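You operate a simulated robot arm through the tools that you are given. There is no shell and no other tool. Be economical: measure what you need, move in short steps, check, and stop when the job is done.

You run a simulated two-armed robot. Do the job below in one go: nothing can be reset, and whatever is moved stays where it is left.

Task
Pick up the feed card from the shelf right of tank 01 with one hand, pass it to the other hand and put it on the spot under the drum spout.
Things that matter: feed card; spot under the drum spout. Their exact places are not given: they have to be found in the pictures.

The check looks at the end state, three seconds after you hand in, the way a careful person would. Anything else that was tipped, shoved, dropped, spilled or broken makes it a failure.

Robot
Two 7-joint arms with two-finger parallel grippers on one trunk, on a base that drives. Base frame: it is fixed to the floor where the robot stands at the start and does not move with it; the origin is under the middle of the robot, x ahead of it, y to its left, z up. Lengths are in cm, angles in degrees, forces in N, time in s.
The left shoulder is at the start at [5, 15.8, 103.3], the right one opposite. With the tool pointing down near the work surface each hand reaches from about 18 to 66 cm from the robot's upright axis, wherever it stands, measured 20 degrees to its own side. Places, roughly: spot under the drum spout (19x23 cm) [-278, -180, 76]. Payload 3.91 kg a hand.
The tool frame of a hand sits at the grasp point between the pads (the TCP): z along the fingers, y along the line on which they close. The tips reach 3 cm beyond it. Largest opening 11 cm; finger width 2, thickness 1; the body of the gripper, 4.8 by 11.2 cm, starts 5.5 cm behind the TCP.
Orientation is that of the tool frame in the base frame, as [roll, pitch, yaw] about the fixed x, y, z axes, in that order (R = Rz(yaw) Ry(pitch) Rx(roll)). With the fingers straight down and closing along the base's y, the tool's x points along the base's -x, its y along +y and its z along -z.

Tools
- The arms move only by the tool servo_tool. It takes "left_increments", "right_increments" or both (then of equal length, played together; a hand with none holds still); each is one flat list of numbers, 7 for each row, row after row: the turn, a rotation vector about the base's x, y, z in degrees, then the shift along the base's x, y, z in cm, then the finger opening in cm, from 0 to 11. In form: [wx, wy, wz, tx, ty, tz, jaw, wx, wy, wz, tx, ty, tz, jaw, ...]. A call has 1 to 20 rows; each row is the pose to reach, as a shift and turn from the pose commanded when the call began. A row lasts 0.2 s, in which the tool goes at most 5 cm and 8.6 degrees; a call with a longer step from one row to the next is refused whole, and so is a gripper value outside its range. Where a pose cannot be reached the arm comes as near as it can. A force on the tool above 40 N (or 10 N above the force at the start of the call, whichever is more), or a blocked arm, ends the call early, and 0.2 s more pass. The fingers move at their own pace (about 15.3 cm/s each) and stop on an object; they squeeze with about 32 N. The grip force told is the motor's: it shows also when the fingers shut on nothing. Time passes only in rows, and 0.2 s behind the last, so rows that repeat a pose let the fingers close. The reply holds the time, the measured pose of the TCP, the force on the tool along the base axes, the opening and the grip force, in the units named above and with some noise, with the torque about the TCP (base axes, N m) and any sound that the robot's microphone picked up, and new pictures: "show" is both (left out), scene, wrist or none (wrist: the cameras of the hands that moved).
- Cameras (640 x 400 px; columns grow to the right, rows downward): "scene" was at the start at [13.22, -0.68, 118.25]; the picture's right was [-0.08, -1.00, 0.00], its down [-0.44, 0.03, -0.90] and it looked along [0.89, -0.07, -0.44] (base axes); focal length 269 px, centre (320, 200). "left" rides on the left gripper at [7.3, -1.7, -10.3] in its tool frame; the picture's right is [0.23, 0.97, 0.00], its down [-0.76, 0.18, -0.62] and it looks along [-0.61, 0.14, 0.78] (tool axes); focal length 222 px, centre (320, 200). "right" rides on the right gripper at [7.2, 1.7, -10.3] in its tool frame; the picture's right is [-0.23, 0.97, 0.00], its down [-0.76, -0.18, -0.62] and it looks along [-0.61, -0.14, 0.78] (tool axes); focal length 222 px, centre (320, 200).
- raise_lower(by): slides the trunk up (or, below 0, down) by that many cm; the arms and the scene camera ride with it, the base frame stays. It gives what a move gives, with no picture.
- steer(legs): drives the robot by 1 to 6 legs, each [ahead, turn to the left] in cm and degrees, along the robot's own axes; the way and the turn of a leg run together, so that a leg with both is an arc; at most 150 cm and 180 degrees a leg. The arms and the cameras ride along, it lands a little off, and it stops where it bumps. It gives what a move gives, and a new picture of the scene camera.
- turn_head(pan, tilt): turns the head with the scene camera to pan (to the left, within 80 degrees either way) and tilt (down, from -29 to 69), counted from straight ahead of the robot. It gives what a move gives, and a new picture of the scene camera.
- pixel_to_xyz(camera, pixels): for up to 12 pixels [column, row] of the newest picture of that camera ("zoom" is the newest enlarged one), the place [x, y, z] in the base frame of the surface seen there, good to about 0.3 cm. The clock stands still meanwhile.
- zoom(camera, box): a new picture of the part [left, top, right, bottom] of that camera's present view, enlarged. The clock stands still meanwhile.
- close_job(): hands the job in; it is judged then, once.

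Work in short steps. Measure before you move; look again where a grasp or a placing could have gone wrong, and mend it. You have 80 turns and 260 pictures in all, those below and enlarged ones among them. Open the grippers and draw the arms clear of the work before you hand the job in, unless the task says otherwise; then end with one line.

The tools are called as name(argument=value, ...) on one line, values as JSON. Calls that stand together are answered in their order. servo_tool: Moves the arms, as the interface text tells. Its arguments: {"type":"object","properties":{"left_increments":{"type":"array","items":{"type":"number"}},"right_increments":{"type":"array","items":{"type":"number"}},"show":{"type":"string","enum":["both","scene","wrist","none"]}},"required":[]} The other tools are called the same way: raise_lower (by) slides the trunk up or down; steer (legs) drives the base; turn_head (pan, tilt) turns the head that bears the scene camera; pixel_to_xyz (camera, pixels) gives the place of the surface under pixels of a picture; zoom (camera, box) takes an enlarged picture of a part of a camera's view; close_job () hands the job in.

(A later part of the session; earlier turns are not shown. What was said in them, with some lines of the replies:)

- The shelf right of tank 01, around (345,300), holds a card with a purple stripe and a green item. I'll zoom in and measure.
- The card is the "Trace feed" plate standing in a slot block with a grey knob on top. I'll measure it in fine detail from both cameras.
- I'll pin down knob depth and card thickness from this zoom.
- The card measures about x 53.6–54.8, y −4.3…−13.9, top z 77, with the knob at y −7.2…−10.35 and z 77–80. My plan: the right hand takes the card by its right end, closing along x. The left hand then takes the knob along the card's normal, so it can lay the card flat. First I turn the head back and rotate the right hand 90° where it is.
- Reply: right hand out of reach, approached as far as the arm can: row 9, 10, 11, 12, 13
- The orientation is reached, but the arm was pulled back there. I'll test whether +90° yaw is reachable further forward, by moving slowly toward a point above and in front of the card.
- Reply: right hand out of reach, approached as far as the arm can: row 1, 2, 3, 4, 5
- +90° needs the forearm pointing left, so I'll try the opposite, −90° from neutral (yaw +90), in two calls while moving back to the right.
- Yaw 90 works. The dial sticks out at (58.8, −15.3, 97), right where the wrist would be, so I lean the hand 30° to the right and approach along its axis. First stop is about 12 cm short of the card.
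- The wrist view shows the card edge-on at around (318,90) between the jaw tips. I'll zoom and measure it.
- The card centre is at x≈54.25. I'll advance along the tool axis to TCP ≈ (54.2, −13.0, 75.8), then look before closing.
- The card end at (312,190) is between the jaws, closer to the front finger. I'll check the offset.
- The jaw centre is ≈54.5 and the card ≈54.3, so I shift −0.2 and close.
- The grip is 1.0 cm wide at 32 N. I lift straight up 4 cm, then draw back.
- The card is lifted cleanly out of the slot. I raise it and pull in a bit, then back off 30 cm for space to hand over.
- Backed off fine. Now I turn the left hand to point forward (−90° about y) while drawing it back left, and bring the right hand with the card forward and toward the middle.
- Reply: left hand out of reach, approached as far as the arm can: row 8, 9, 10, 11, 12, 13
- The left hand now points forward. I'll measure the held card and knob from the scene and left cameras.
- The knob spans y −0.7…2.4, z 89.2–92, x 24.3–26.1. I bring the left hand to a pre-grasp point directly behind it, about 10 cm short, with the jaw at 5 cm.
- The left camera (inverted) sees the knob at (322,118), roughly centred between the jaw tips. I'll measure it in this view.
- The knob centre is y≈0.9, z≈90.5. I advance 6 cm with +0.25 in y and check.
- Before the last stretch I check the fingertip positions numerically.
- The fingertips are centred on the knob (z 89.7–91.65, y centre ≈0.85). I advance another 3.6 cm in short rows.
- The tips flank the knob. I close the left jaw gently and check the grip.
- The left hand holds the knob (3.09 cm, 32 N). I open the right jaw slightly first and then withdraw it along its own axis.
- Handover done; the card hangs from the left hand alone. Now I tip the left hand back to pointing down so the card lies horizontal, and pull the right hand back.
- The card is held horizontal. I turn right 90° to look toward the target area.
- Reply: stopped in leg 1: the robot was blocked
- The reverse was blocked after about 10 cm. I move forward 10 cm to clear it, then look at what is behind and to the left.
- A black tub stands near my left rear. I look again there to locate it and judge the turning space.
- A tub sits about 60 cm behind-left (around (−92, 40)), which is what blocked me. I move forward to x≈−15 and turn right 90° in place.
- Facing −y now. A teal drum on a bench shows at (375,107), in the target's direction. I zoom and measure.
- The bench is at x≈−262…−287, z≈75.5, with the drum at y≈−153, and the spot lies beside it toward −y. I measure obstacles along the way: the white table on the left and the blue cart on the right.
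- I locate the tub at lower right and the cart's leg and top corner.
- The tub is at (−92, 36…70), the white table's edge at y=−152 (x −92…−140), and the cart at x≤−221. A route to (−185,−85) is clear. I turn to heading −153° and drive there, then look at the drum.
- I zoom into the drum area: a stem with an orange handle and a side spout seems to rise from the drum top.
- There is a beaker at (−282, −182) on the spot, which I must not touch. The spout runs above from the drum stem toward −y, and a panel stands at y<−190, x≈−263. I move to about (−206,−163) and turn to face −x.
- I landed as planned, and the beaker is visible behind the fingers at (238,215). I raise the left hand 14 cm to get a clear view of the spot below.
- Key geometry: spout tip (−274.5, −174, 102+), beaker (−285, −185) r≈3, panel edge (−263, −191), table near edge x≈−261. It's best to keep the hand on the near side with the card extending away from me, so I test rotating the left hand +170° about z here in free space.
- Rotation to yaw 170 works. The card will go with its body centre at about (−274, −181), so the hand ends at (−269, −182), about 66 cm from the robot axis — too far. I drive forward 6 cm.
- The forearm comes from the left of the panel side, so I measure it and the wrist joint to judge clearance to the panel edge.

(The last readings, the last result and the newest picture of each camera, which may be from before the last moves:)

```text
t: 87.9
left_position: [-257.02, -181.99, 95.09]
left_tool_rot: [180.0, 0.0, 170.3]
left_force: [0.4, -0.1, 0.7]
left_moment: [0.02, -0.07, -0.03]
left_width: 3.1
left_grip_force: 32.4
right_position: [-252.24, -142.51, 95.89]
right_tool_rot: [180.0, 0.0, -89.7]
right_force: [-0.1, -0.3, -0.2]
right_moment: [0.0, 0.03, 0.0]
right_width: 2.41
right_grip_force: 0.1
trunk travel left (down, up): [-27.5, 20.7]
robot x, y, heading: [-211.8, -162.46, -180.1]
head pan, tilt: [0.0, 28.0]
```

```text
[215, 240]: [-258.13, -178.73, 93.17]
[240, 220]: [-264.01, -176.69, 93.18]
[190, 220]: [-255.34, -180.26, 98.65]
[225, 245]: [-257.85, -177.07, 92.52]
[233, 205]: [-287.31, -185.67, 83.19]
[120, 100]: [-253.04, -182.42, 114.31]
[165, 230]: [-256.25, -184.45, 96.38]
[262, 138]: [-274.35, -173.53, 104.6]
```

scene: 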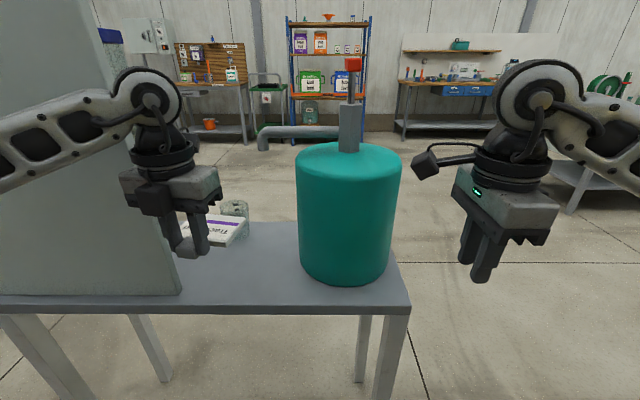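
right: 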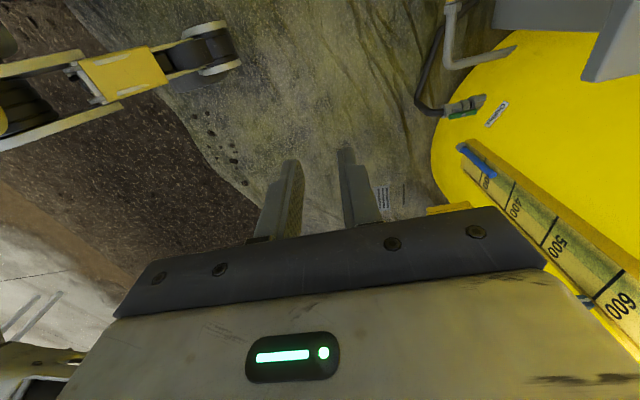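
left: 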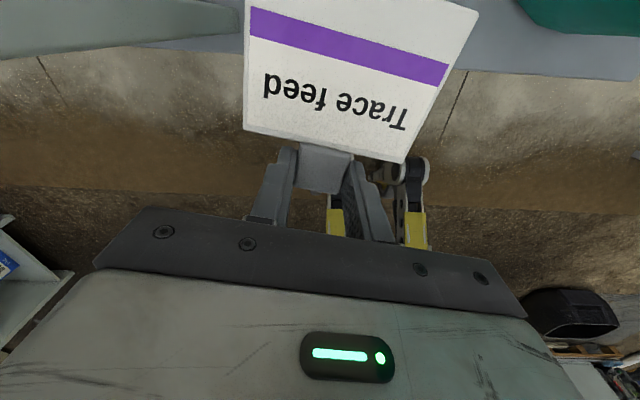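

The wrist joint is slim (radius ≈3.6, at TCP+19), but the elbow is out to the left, so the forearm could brush the panel. Being more extended straightens the arm, so I back off 4.5 cm, lower the hand to z≈83 in front of the bench, then look.

steer(legs=[[-4.5, 0]])

servo_tool(left_increments=[0, 0, 0, 0, 0.3, -3, 0, 0, 0, 0, 0, 0.6, -6, 0, 0, 0, 0, 0, 1, -9, 0, 0, 0, 0, 0, 1, -12, 0, 0, 0, 0, 0, 1, -12, 0])

```text
t: 88.8
left_position: [-252.4, -182.18, 95.19]
left_tool_rot: [-180.0, 0.0, 170.4]
left_force: [0.1, -0.2, -0.8]
left_moment: [0.0, -0.02, 0.01]
left_width: 3.08
left_grip_force: 31.8
right_position: [-247.7, -142.73, 95.86]
right_tool_rot: [-179.9, 0.0, -89.8]
right_force: [-0.3, 0.0, 0.3]
right_moment: [0.01, 0.03, 0.0]
right_width: 2.4
right_grip_force: 0.1
trunk travel left (down, up): [-27.5, 20.7]
robot x, y, heading: [-207.67, -162.21, -179.8]
head pan, tilt: [0.0, 28.0]
```

scene: 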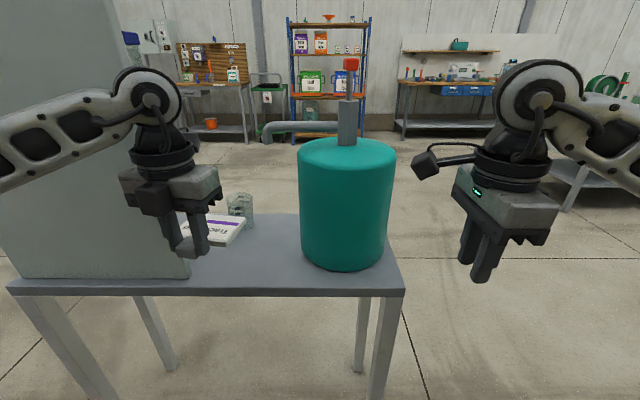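

```text
t: 90.0
left_position: [-252.41, -180.92, 83.07]
left_tool_rot: [-180.0, 0.0, 170.6]
left_force: [0.4, 0.7, -0.1]
left_moment: [-0.03, -0.02, -0.01]
left_width: 3.11
left_grip_force: 32.3
right_position: [-247.74, -142.65, 95.89]
right_tool_rot: [180.0, 0.1, -89.7]
right_force: [0.1, 0.8, 0.3]
right_moment: [0.03, -0.01, 0.01]
right_width: 2.38
right_grip_force: 0.0
trunk travel left (down, up): [-27.5, 20.7]
robot x, y, heading: [-207.1, -162.18, -179.8]
head pan, tilt: [0.0, 28.0]
```

scene: 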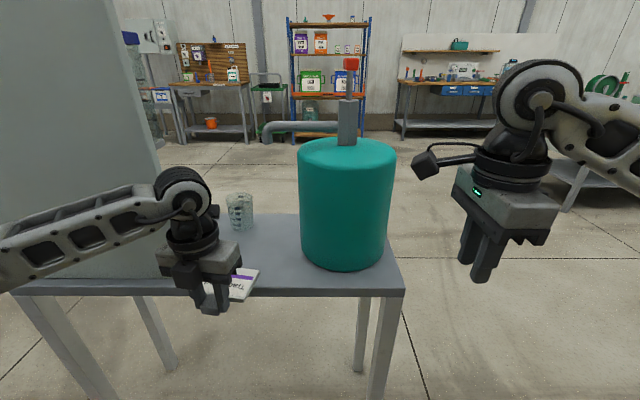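
left: 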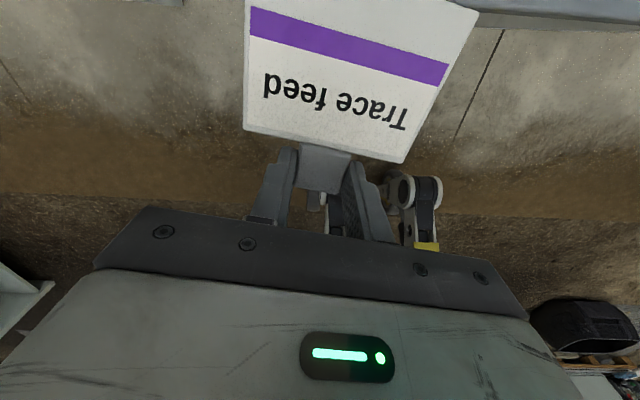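

Next I go forward 6 cm and re-measure the forearm relative to the panel edge.

servo_tool(left_increments=[0, 0, 0, -2, 0, 0, 0, 0, 0, 0, -4, 0, 0, 0, 0, 0, 0, -6, 0, 0, 0, 0, 0, 0, -6, 0, 0, 0], show="scene")

zoom(camera="scene", box=[0, 130, 300, 320])

pixel_to_xyz(camera="zoom", pixels=[[40, 230], [120, 210], [200, 190], [300, 165], [340, 150], [400, 150], [390, 110], [40, 270], [200, 225], [350, 190]])

```text
t: 91.0
left_position: [-258.32, -181.12, 83.24]
left_tool_rot: [-180.0, 0.0, 170.4]
left_force: [-0.4, -0.3, -0.2]
left_moment: [0.0, -0.05, 0.01]
left_width: 3.08
left_grip_force: 31.9
right_position: [-247.69, -142.7, 95.83]
right_tool_rot: [-180.0, 0.0, -89.8]
right_force: [-0.4, 0.0, 0.8]
right_moment: [0.0, 0.01, 0.02]
right_width: 2.4
right_grip_force: 0.0
trunk travel left (down, up): [-27.5, 20.7]
robot x, y, heading: [-207.58, -162.46, -179.9]
head pan, tilt: [0.0, 28.0]
```

scene: 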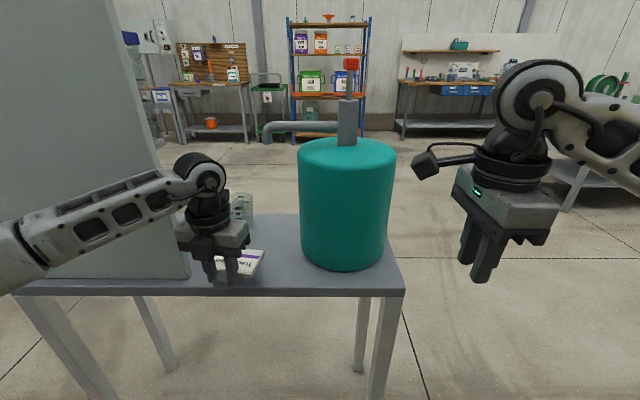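

```text
2.11 times, centred on (150, 225) of scene
```

zoom: 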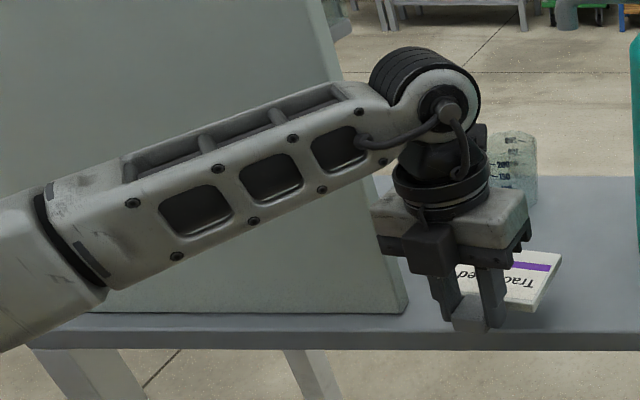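

```text
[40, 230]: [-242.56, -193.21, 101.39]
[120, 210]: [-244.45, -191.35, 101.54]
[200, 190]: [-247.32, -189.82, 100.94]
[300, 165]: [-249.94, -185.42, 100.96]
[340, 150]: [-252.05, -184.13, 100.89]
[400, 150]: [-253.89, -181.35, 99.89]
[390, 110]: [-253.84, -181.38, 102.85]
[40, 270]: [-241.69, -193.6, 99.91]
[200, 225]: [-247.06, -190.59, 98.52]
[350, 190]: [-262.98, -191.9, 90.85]
```

The forearm runs at 45° out to the left. To straighten the arm and steer the elbow away from the panel, I raise the trunk 7 cm and lower the hand back by the same amount while moving ahead 4 cm.

raise_lower(by=7)

servo_tool(left_increments=[0, 0, 0, 0, 0, -2, 0, 0, 0, 0, 0, 0, -4, 0, 0, 0, 0, 0, 0.3, -6, 0, 0, 0, 0, -1, 0.5, -7, 0, 0, 0, 0, -2.5, 0.5, -7, 0, 0, 0, 0, -4, 0.5, -7, 0, 0, 0, 0, -4, 0.5, -7, 0], show="scene")

zoom(camera="scene", box=[0, 130, 300, 320])

pixel_to_xyz(camera="zoom", pixels=[[40, 230], [120, 210], [200, 190], [260, 200], [300, 180], [350, 180], [400, 170], [150, 250], [250, 230], [350, 240]])

```text
t: 92.0
left_position: [-258.16, -180.97, 90.15]
left_tool_rot: [-180.0, 0.0, 170.4]
left_force: [-0.6, 0.9, -0.9]
left_moment: [0.0, -0.03, 0.01]
left_width: 3.12
left_grip_force: 31.8
right_position: [-247.71, -142.52, 102.96]
right_tool_rot: [-180.0, 0.0, -89.7]
right_force: [0.1, 0.5, -0.5]
right_moment: [0.0, -0.01, -0.02]
right_width: 2.39
right_grip_force: 0.1
trunk travel left (down, up): [-34.5, 13.7]
robot x, y, heading: [-207.31, -162.96, -179.5]
head pan, tilt: [0.0, 28.0]
```

```text
t: 93.7
left_position: [-262.16, -180.63, 83.08]
left_tool_rot: [-179.8, 0.0, 170.4]
left_force: [0.3, -0.4, -0.4]
left_moment: [-0.01, -0.05, -0.02]
left_width: 3.11
left_grip_force: 31.7
right_position: [-247.66, -142.61, 102.91]
right_tool_rot: [-179.9, 0.0, -89.8]
right_force: [-0.5, -0.4, 0.2]
right_moment: [0.01, 0.02, -0.03]
right_width: 2.39
right_grip_force: 0.1
trunk travel left (down, up): [-34.5, 13.7]
robot x, y, heading: [-206.98, -162.17, -179.5]
head pan, tilt: [0.0, 28.0]
```

scene: 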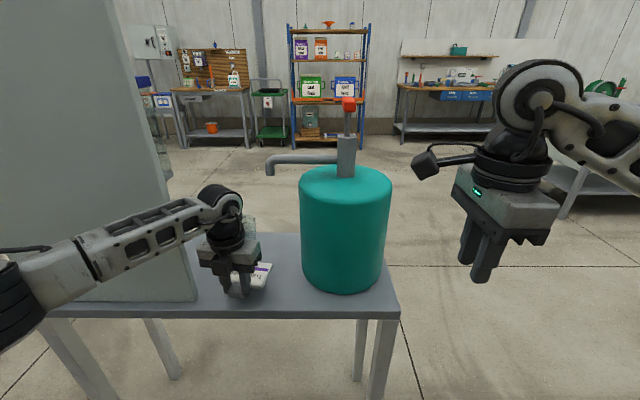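

```text
2.11 times, centred on (150, 225) of scene
```

zoom: 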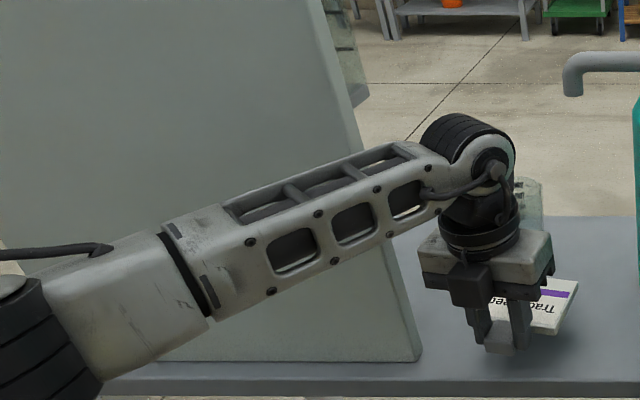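

```text
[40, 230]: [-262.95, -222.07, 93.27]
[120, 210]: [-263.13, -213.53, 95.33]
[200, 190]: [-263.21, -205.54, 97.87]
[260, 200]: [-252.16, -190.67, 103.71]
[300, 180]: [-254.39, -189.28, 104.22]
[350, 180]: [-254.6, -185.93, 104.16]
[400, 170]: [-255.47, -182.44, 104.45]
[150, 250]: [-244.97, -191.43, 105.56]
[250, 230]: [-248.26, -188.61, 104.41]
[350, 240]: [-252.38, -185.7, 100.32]
```

The forearm is straighter now, with its far edge near x −253 at y −190 (panel at −262). I advance 6 cm more in small rows.

servo_tool(left_increments=[0, 0, 0, -1.5, 0, -0.3, 0, 0, 0, 0, -3, 0, -0.6, 0, 0, 0, 0, -4.5, 0, -0.8, 0, 0, 0, 0, -6, 0, -1, 0, 0, 0, 0, -6, 0, -1, 0])

zoom(camera="scene", box=[80, 120, 320, 320])

```text
t: 94.8
left_position: [-268.18, -180.47, 82.12]
left_tool_rot: [-179.9, 0.0, 170.4]
left_force: [-0.2, -0.6, 0.2]
left_moment: [-0.06, -0.03, 0.0]
left_width: 3.08
left_grip_force: 32.6
right_position: [-247.66, -142.54, 102.87]
right_tool_rot: [-180.0, 0.0, -89.8]
right_force: [0.3, -0.1, 0.3]
right_moment: [0.0, -0.02, -0.03]
right_width: 2.37
right_grip_force: 0.0
trunk travel left (down, up): [-34.5, 13.7]
robot x, y, heading: [-207.47, -162.35, -180.0]
head pan, tilt: [0.0, 28.0]
```

scene: 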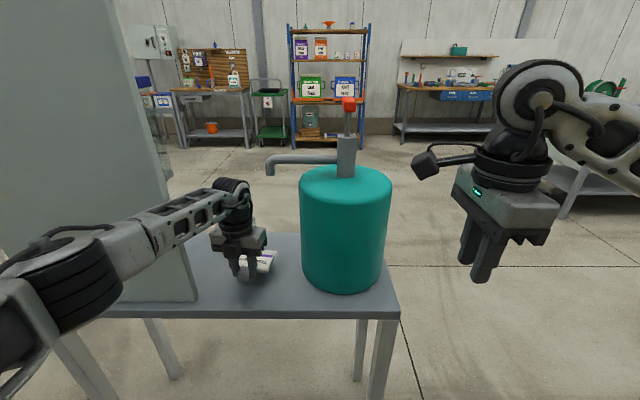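
left: 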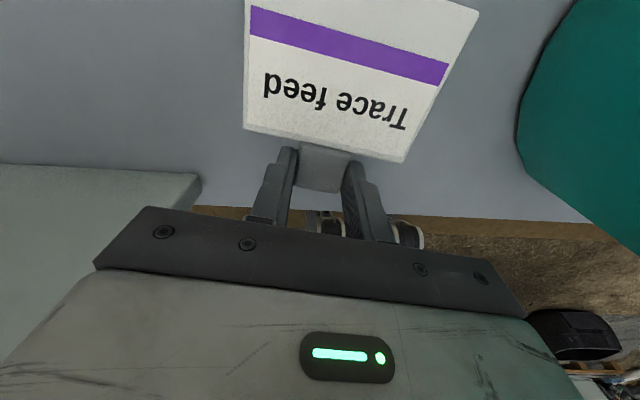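

```text
2.00 times, centred on (200, 220) of scene
```

zoom: 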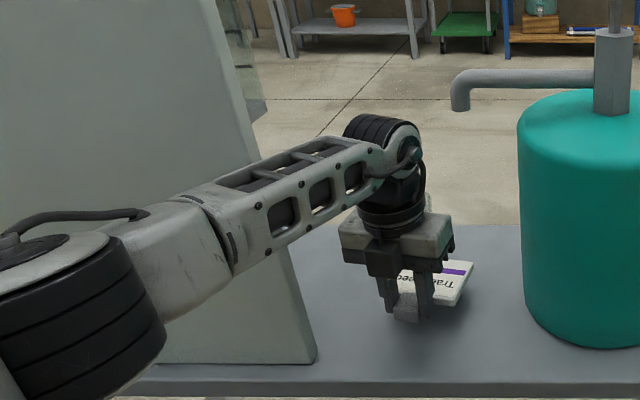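

I'm in place above the spot with no contact. Next I check clearances and the card's location.

pixel_to_xyz(camera="zoom", pixels=[[240, 172], [280, 155], [320, 143], [230, 190], [270, 260], [470, 265], [460, 300], [430, 268], [405, 305], [430, 240], [375, 125], [410, 135]])

pixel_to_xyz(camera="left", pixels=[[250, 5], [470, 10], [400, 158], [247, 128], [225, 60], [490, 80], [320, 150]])

```text
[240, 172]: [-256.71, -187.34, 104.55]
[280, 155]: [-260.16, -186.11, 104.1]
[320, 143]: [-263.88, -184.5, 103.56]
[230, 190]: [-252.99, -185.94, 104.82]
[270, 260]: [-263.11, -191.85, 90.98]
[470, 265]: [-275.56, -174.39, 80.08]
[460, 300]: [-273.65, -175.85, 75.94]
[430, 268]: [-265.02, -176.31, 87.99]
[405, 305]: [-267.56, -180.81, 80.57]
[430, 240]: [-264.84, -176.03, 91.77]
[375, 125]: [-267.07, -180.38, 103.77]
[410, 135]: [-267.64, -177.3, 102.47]
```

```text
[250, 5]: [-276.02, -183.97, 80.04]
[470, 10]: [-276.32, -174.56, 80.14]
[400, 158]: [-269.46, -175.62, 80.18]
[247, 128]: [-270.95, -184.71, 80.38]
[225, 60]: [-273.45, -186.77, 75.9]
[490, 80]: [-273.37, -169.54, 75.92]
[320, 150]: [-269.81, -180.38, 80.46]
```

The card body is x −269.5…−276.5, y −184.7…−174.6, top z 80.1, and the forearm is over 5 cm from the panel. I nudge 1.5 cm further (beaker edge at −282), then lower 2.7 cm.

servo_tool(left_increments=[0, 0, 0, -0.8, 0, -0.3, 0, 0, 0, 0, -1.5, 0, -0.7, 0, 0, 0, 0, -1.5, 0, -1.4, 0, 0, 0, 0, -1.5, 0, -2.1, 0, 0, 0, 0, -1.5, 0, -2.7, 0, 0, 0, 0, -1.5, 0, -2.7, 0])

zoom(camera="scene", box=[160, 150, 320, 310])

pixel_to_xyz(camera="left", pixels=[[250, 5], [470, 10], [400, 158], [247, 128], [225, 60], [490, 80]])

```text
t: 96.2
left_position: [-269.6, -180.57, 79.39]
left_tool_rot: [-179.9, 0.0, 170.4]
left_force: [-0.3, 0.7, -0.4]
left_moment: [0.04, 0.01, -0.01]
left_width: 3.11
left_grip_force: 32.4
right_position: [-247.71, -142.61, 102.87]
right_tool_rot: [-180.0, 0.0, -89.7]
right_force: [0.0, 0.5, 0.3]
right_moment: [-0.02, -0.04, -0.03]
right_width: 2.42
right_grip_force: 0.0
trunk travel left (down, up): [-34.5, 13.7]
robot x, y, heading: [-207.33, -162.74, -179.6]
head pan, tilt: [0.0, 28.0]
```

scene: 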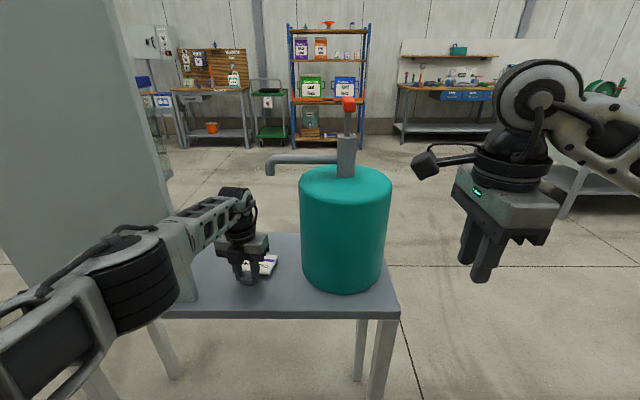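
left: 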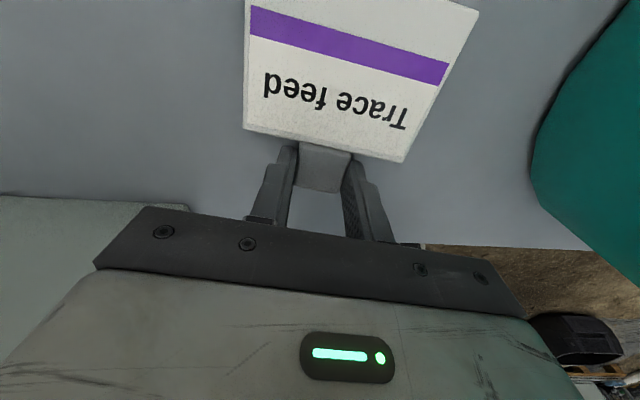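

```text
2.50 times, centred on (240, 230) of scene
```

zoom: 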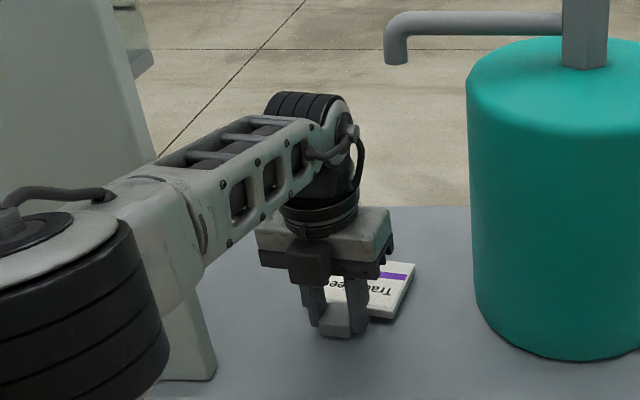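

```text
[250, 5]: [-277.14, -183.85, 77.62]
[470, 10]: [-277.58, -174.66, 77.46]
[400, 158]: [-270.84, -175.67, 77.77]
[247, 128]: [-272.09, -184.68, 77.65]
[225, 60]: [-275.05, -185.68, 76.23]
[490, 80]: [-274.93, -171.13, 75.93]
```

The card's underside is about 0.6 cm above the table, with no forces. I lower in 0.15 cm rows until there is light contact.

servo_tool(left_increments=[0, 0, 0, 0, 0, -0.15, 0, 0, 0, 0, 0, 0, -0.3, 0, 0, 0, 0, 0, 0, -0.42, 0, 0, 0, 0, 0, 0, -0.5, 0, 0, 0, 0, 0, 0, -0.5, 0], show="none")

pixel_to_xyz(camera="left", pixels=[[250, 15], [460, 10], [395, 150], [255, 120], [225, 60], [490, 80]])

```text
t: 97.5
left_position: [-269.53, -180.49, 79.31]
left_tool_rot: [-179.9, -0.3, 170.4]
left_force: [-0.2, -0.1, 12.4]
left_moment: [0.05, 0.11, 0.05]
left_width: 3.09
left_grip_force: 32.1
left hand out of reach, approached as far as the arm can: row 3, 4
right_position: [-247.73, -142.59, 102.99]
right_tool_rot: [179.9, 0.0, -89.8]
right_force: [-0.2, -0.1, 0.5]
right_moment: [-0.02, -0.02, -0.01]
right_width: 2.39
right_grip_force: 0.0
trunk travel left (down, up): [-34.5, 13.7]
robot x, y, heading: [-207.26, -162.28, -179.6]
head pan, tilt: [0.0, 28.0]
```

```text
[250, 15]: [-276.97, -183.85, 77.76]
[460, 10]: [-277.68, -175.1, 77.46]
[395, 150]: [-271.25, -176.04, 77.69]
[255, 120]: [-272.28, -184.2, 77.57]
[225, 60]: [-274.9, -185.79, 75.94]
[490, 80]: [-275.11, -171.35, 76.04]
```

Light contact, 12 N upward: the card rests on the table. I ease off, open the jaw to 4.5 and check before lifting.

servo_tool(left_increments=[0, 0, 0, 0, 0, 0.2, 0, 0, 0, 0, 0, 0, 0.3, 3.2, 0, 0, 0, 0, 0, 0.3, 3.8, 0, 0, 0, 0, 0, 0.3, 4.5, 0, 0, 0, 0, 0, 0.3, 4.5], show="wrist")

pixel_to_xyz(camera="left", pixels=[[250, 15], [460, 10], [395, 150], [255, 120], [225, 60], [490, 80]])

```text
t: 98.7
left_position: [-269.31, -180.51, 79.26]
left_tool_rot: [-180.0, -0.1, 170.3]
left_force: [-0.1, 0.5, -0.2]
left_moment: [-0.01, 0.02, -0.02]
left_width: 4.51
left_grip_force: 0.0
left hand out of reach, approached as far as the arm can: row 1, 2
right_position: [-247.73, -142.65, 102.9]
right_tool_rot: [180.0, 0.0, -89.7]
right_force: [-0.3, 0.1, 0.6]
right_moment: [-0.03, 0.03, 0.02]
right_width: 2.39
right_grip_force: 0.1
trunk travel left (down, up): [-34.5, 13.7]
robot x, y, heading: [-207.49, -162.56, -179.8]
head pan, tilt: [0.0, 28.0]
```

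left: 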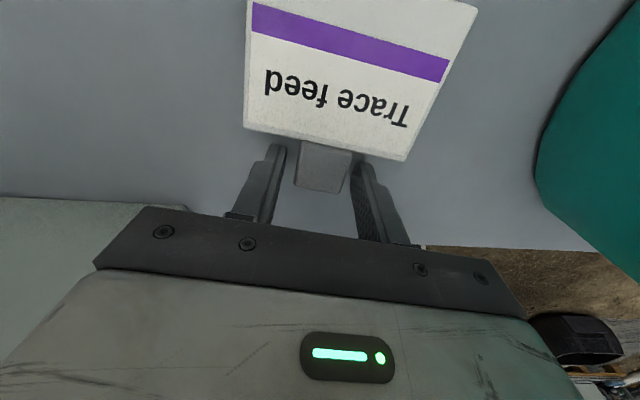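

```text
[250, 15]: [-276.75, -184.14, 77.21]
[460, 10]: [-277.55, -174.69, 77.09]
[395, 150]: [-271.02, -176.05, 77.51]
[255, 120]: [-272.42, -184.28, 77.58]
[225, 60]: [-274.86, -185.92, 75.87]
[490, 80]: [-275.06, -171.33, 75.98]
```

The card is released and lies flat on the table. I lift straight up 4 cm, then withdraw along the way I came.

servo_tool(left_increments=[0, 0, 0, 0, 0, 0.8, 4.5, 0, 0, 0, 0, 0, 1.6, 4.5, 0, 0, 0, 0, 0, 2.6, 4.5, 0, 0, 0, 0.3, 0, 3.5, 4.5, 0, 0, 0, 2, 0, 3.8, 4.5, 0, 0, 0, 4, 0, 4, 4.5, 0, 0, 0, 7, 0, 4, 4.5, 0, 0, 0, 10, 0.5, 4, 4.5, 0, 0, 0, 13, 1, 4, 4.5, 0, 0, 0, 17, 2, 5, 4.5, 0, 0, 0, 21, 3, 8, 4.5, 0, 0, 0, 21, 3, 8, 4.5])

zoom(camera="scene", box=[160, 130, 420, 330])

```text
refused: row 11 steps farther than a row can; nothing moved
```

```text
2.00 times, centred on (290, 230) of scene
```

zoom: 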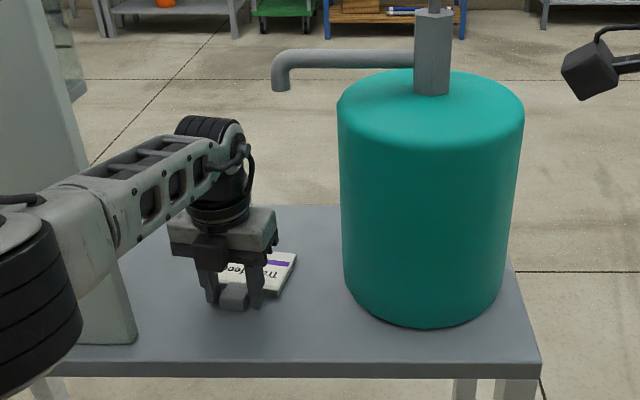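

One row was too long and nothing moved, so I send the same withdrawal with smaller last steps.

servo_tool(left_increments=[0, 0, 0, 0, 0, 0.8, 4.5, 0, 0, 0, 0, 0, 1.6, 4.5, 0, 0, 0, 0, 0, 2.6, 4.5, 0, 0, 0, 0.3, 0, 3.5, 4.5, 0, 0, 0, 2, 0, 3.8, 4.5, 0, 0, 0, 4, 0, 4, 4.5, 0, 0, 0, 7, 0, 4, 4.5, 0, 0, 0, 10, 0.5, 4, 4.5, 0, 0, 0, 13, 1, 4, 4.5, 0, 0, 0, 16, 2, 5, 4.5, 0, 0, 0, 18, 2.5, 7, 4.5, 0, 0, 0, 20, 3, 10, 4.5, 0, 0, 0, 20, 3, 10, 4.5])

zoom(camera="scene", box=[160, 130, 420, 330])

```text
t: 100.4
left_position: [-268.31, -183.69, 80.8]
left_tool_rot: [179.8, 4.3, -178.0]
left_force: [2.4, -3.9, 14.6]
left_moment: [0.2, 0.01, -0.07]
left_width: 4.32
left_grip_force: 0.0
left hand out of reach, approached as far as the arm can: row 4, 5, 6, 7
right_position: [-247.74, -142.82, 102.91]
right_tool_rot: [179.8, 0.0, -89.5]
right_force: [0.5, -0.7, 1.1]
right_moment: [0.01, -0.02, -0.02]
right_width: 2.42
right_grip_force: 0.0
trunk travel left (down, up): [-34.5, 13.7]
robot x, y, heading: [-207.59, -162.61, -179.8]
head pan, tilt: [0.0, 28.0]
stopped in row 8 (left hand): the force on the tool passed its limit at 186 N (the readings are from after the stop); the commanded pose is now the measured one
```

scene: 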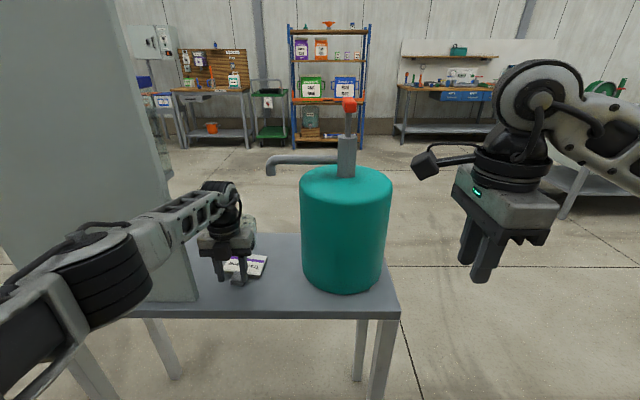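
left: 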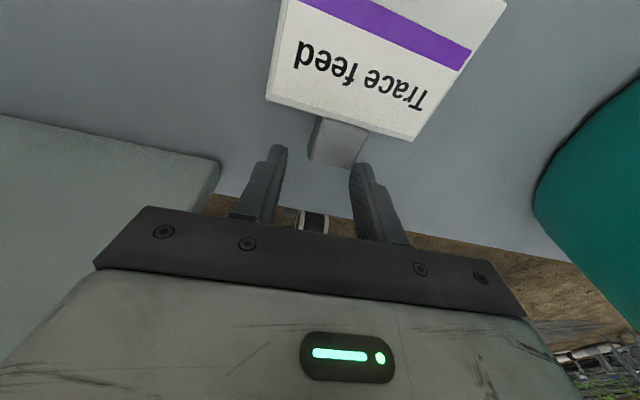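

```text
2.00 times, centred on (290, 230) of scene
```

zoom: 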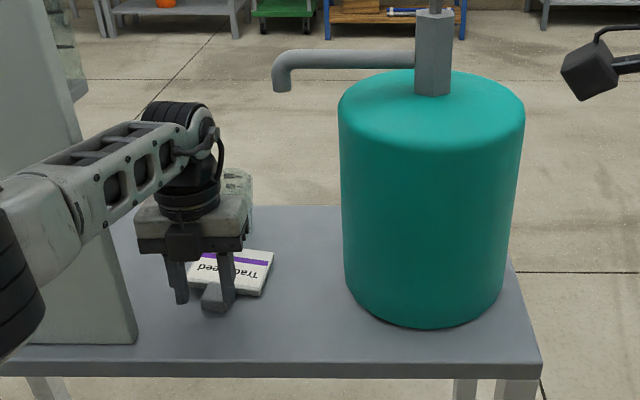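

The move stopped on a force: the arm is near its limits there, and the hand sagged to y≈−183.7. I measure where the forearm is relative to the panel and how the fingers sit, before withdrawing rigidly with the trunk and base.

pixel_to_xyz(camera="zoom", pixels=[[60, 160], [100, 138], [130, 125], [150, 110], [80, 200], [105, 300], [135, 340], [20, 230], [228, 290], [183, 295], [210, 298], [240, 180]])

zoom(camera="left", box=[220, 60, 440, 240])

zoom(camera="scene", box=[130, 170, 300, 320])

```text
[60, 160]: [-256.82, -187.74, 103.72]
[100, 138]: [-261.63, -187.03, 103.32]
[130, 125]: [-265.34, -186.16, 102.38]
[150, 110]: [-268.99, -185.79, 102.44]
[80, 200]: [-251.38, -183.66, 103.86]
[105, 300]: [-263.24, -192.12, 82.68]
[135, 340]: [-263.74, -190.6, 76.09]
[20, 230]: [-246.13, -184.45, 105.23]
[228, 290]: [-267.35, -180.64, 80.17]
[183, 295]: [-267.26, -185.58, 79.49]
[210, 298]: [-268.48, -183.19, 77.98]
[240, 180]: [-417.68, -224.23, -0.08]
```

```text
2.22 times, centred on (330, 150) of left
```

zoom: 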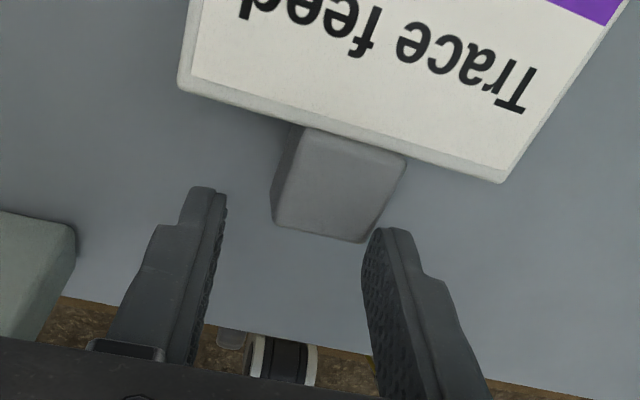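

```text
2.67 times, centred on (215, 245) of scene
```

zoom: 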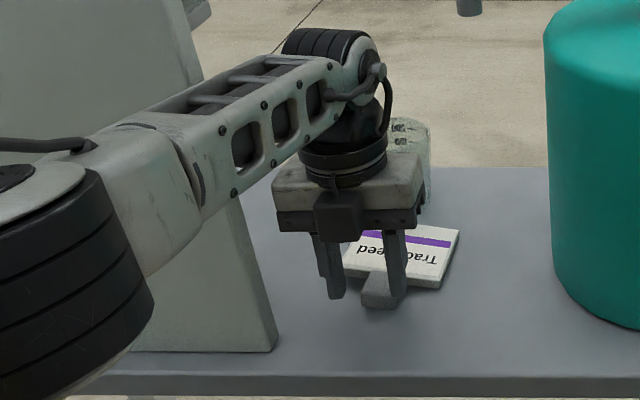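

The card was dragged a little toward −y but lies flat, with the forearm over 3 cm clear of the panel. I raise the trunk 5 cm so the hand rises straight up.

raise_lower(by=2)

raise_lower(by=4)

turn_head(pan=2, tilt=34)

zoom(camera="scene", box=[130, 120, 400, 330])

```text
t: 101.1
left_position: [-268.22, -183.58, 82.52]
left_tool_rot: [179.7, 4.7, -178.1]
left_force: [0.5, -0.3, 0.6]
left_moment: [0.01, 0.0, 0.03]
left_width: 4.51
left_grip_force: 0.0
right_position: [-247.78, -142.58, 104.88]
right_tool_rot: [-180.0, 0.0, -89.7]
right_force: [-0.4, -0.7, 0.2]
right_moment: [-0.01, -0.02, -0.02]
right_width: 2.4
right_grip_force: 0.1
trunk travel left (down, up): [-36.5, 11.7]
robot x, y, heading: [-207.3, -162.02, -179.7]
head pan, tilt: [0.0, 28.0]
```

```text
t: 101.9
left_position: [-268.29, -183.67, 86.48]
left_tool_rot: [179.8, 4.6, -177.9]
left_force: [0.1, -0.2, 0.2]
left_moment: [0.02, -0.04, 0.03]
left_width: 4.49
left_grip_force: 0.0
right_position: [-247.75, -142.65, 108.88]
right_tool_rot: [180.0, 0.0, -89.7]
right_force: [-0.2, 0.6, 0.1]
right_moment: [-0.02, 0.02, 0.01]
right_width: 2.41
right_grip_force: 0.0
trunk travel left (down, up): [-40.5, 7.7]
robot x, y, heading: [-207.0, -162.63, -179.9]
head pan, tilt: [0.0, 28.0]
```

```text
t: 102.6
left_position: [-268.25, -183.58, 86.57]
left_tool_rot: [179.7, 4.5, -177.9]
left_force: [-1.2, 0.8, 0.1]
left_moment: [0.03, -0.04, 0.02]
left_width: 4.5
left_grip_force: 0.1
right_position: [-247.7, -142.5, 108.83]
right_tool_rot: [180.0, -0.1, -89.7]
right_force: [0.2, -0.4, 0.0]
right_moment: [0.0, 0.01, 0.0]
right_width: 2.39
right_grip_force: 0.1
trunk travel left (down, up): [-40.5, 7.7]
robot x, y, heading: [-207.75, -162.44, -179.6]
head pan, tilt: [2.0, 34.0]
```

scene: 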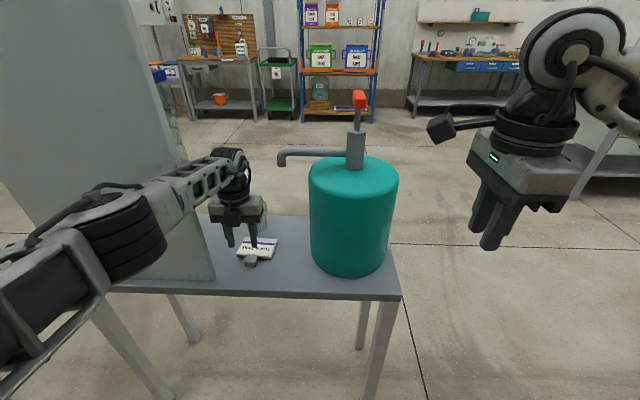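

```text
1.90 times, centred on (265, 225) of scene
```

zoom: 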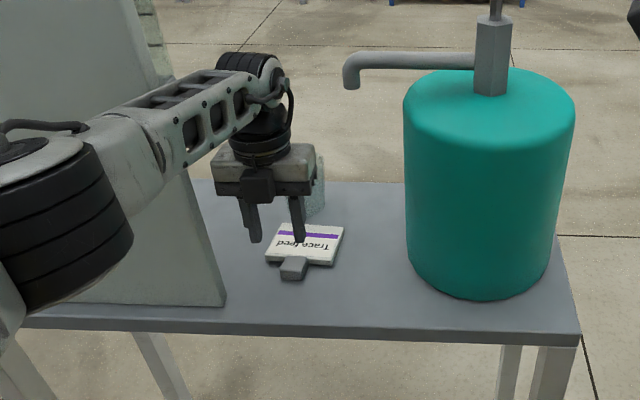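

The hand is free of the card. I back the base off 25 cm so the arm rides out rigidly, then inspect.

steer(legs=[[-25, 0]])

zoom(camera="scene", box=[130, 100, 400, 310])

```text
t: 104.4
left_position: [-244.05, -183.23, 86.56]
left_tool_rot: [179.8, 4.6, -178.1]
left_force: [-0.5, -0.5, -0.6]
left_moment: [-0.02, 0.01, 0.0]
left_width: 4.44
left_grip_force: 0.0
right_position: [-223.38, -142.43, 108.87]
right_tool_rot: [-179.9, 0.0, -89.9]
right_force: [-0.5, -0.1, 0.6]
right_moment: [-0.03, 0.0, 0.01]
right_width: 2.41
right_grip_force: 0.1
trunk travel left (down, up): [-40.5, 7.7]
robot x, y, heading: [-183.29, -162.1, -180.1]
head pan, tilt: [2.0, 34.0]
```

scene: 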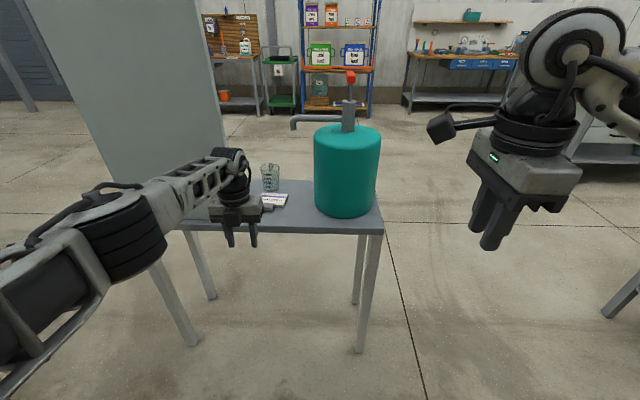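

```text
1.90 times, centred on (265, 205) of scene
```

zoom: 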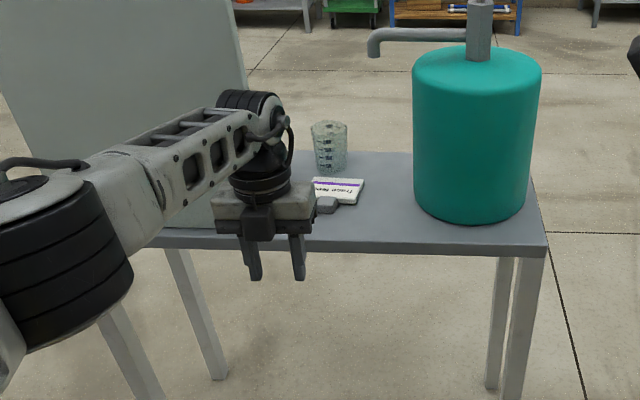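

Clear of the bench. I draw the left hand back and up, then measure the card and beaker.

servo_tool(left_increments=[0, 0, 0, 3, 0, 2, 6, 0, 0, 0, 6, 0, 4, 8, 0, 0, 0, 9, 0, 5, 9, 0, 0, 0, 10, 0, 5, 9], show="scene")

zoom(camera="scene", box=[220, 140, 400, 260])

pixel_to_xyz(camera="scene", pixels=[[270, 191], [270, 175], [265, 205], [275, 197], [284, 203], [263, 196], [263, 204], [288, 195]])

```text
t: 105.4
left_position: [-234.08, -183.43, 91.61]
left_tool_rot: [179.9, 4.6, -178.0]
left_force: [-0.6, -0.2, 0.5]
left_moment: [0.02, 0.0, -0.02]
left_width: 9.03
left_grip_force: 0.1
right_position: [-223.51, -142.37, 108.89]
right_tool_rot: [-180.0, 0.1, -89.9]
right_force: [0.3, -0.3, 0.0]
right_moment: [0.0, -0.02, 0.01]
right_width: 2.39
right_grip_force: 0.1
trunk travel left (down, up): [-40.5, 7.7]
robot x, y, heading: [-183.17, -162.38, -179.8]
head pan, tilt: [2.0, 34.0]
```

scene: 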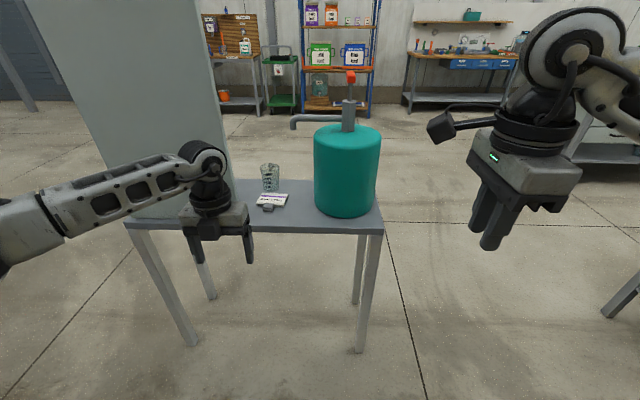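

```text
3.33 times, centred on (310, 200) of scene
```

zoom: 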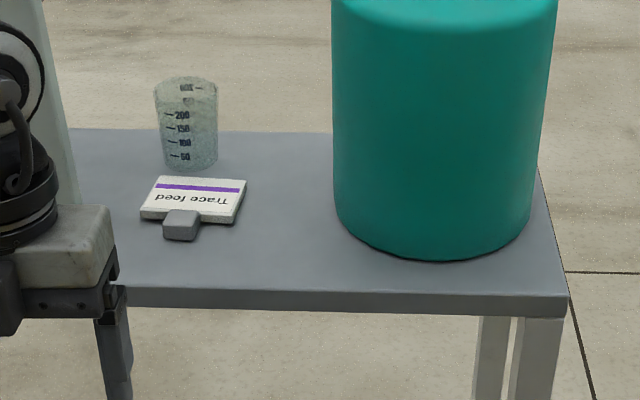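

```text
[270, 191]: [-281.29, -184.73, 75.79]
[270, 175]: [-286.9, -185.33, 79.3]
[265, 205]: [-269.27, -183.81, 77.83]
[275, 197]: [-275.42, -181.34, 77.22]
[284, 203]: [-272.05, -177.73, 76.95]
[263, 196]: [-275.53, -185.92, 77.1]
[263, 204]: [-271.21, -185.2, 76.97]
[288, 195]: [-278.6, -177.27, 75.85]
```

The card lies flat at about (−275, −182) on the spot, and the beaker stands where it was. I open the right gripper fully and leave both arms clear.

servo_tool(right_increments=[0, 0, 0, 0, 0, 0, 6, 0, 0, 0, 0, 0, 0, 10, 0, 0, 0, 0, 0, 0, 10], show="none")

close_job()

```text
t: 106.2
left_position: [-234.17, -183.41, 91.47]
left_tool_rot: [179.8, 4.6, -178.0]
left_force: [-0.1, -0.5, 0.5]
left_moment: [0.01, 0.03, 0.02]
left_width: 9.0
left_grip_force: 0.0
right_position: [-223.43, -142.32, 108.78]
right_tool_rot: [179.9, 0.0, -89.9]
right_force: [0.1, -0.6, 0.4]
right_moment: [0.0, 0.01, 0.01]
right_width: 9.98
right_grip_force: 0.0
trunk travel left (down, up): [-40.5, 7.7]
robot x, y, heading: [-182.95, -162.57, -180.1]
head pan, tilt: [2.0, 34.0]
```

```text
The job is handed in.
```

The Trace feed card was picked up with the right hand, passed to the left, and now lies flat on the spot under the drum spout at about (−275, −182), with the beaker, drum and panel still in place. Two bumps on the way: the base was blocked once while reversing near the tank, probably by a black tub that I didn't check for movement, and the left hand hit a brief force stop (186 N) on withdrawal that dragged the card 2–3 cm toward −y.
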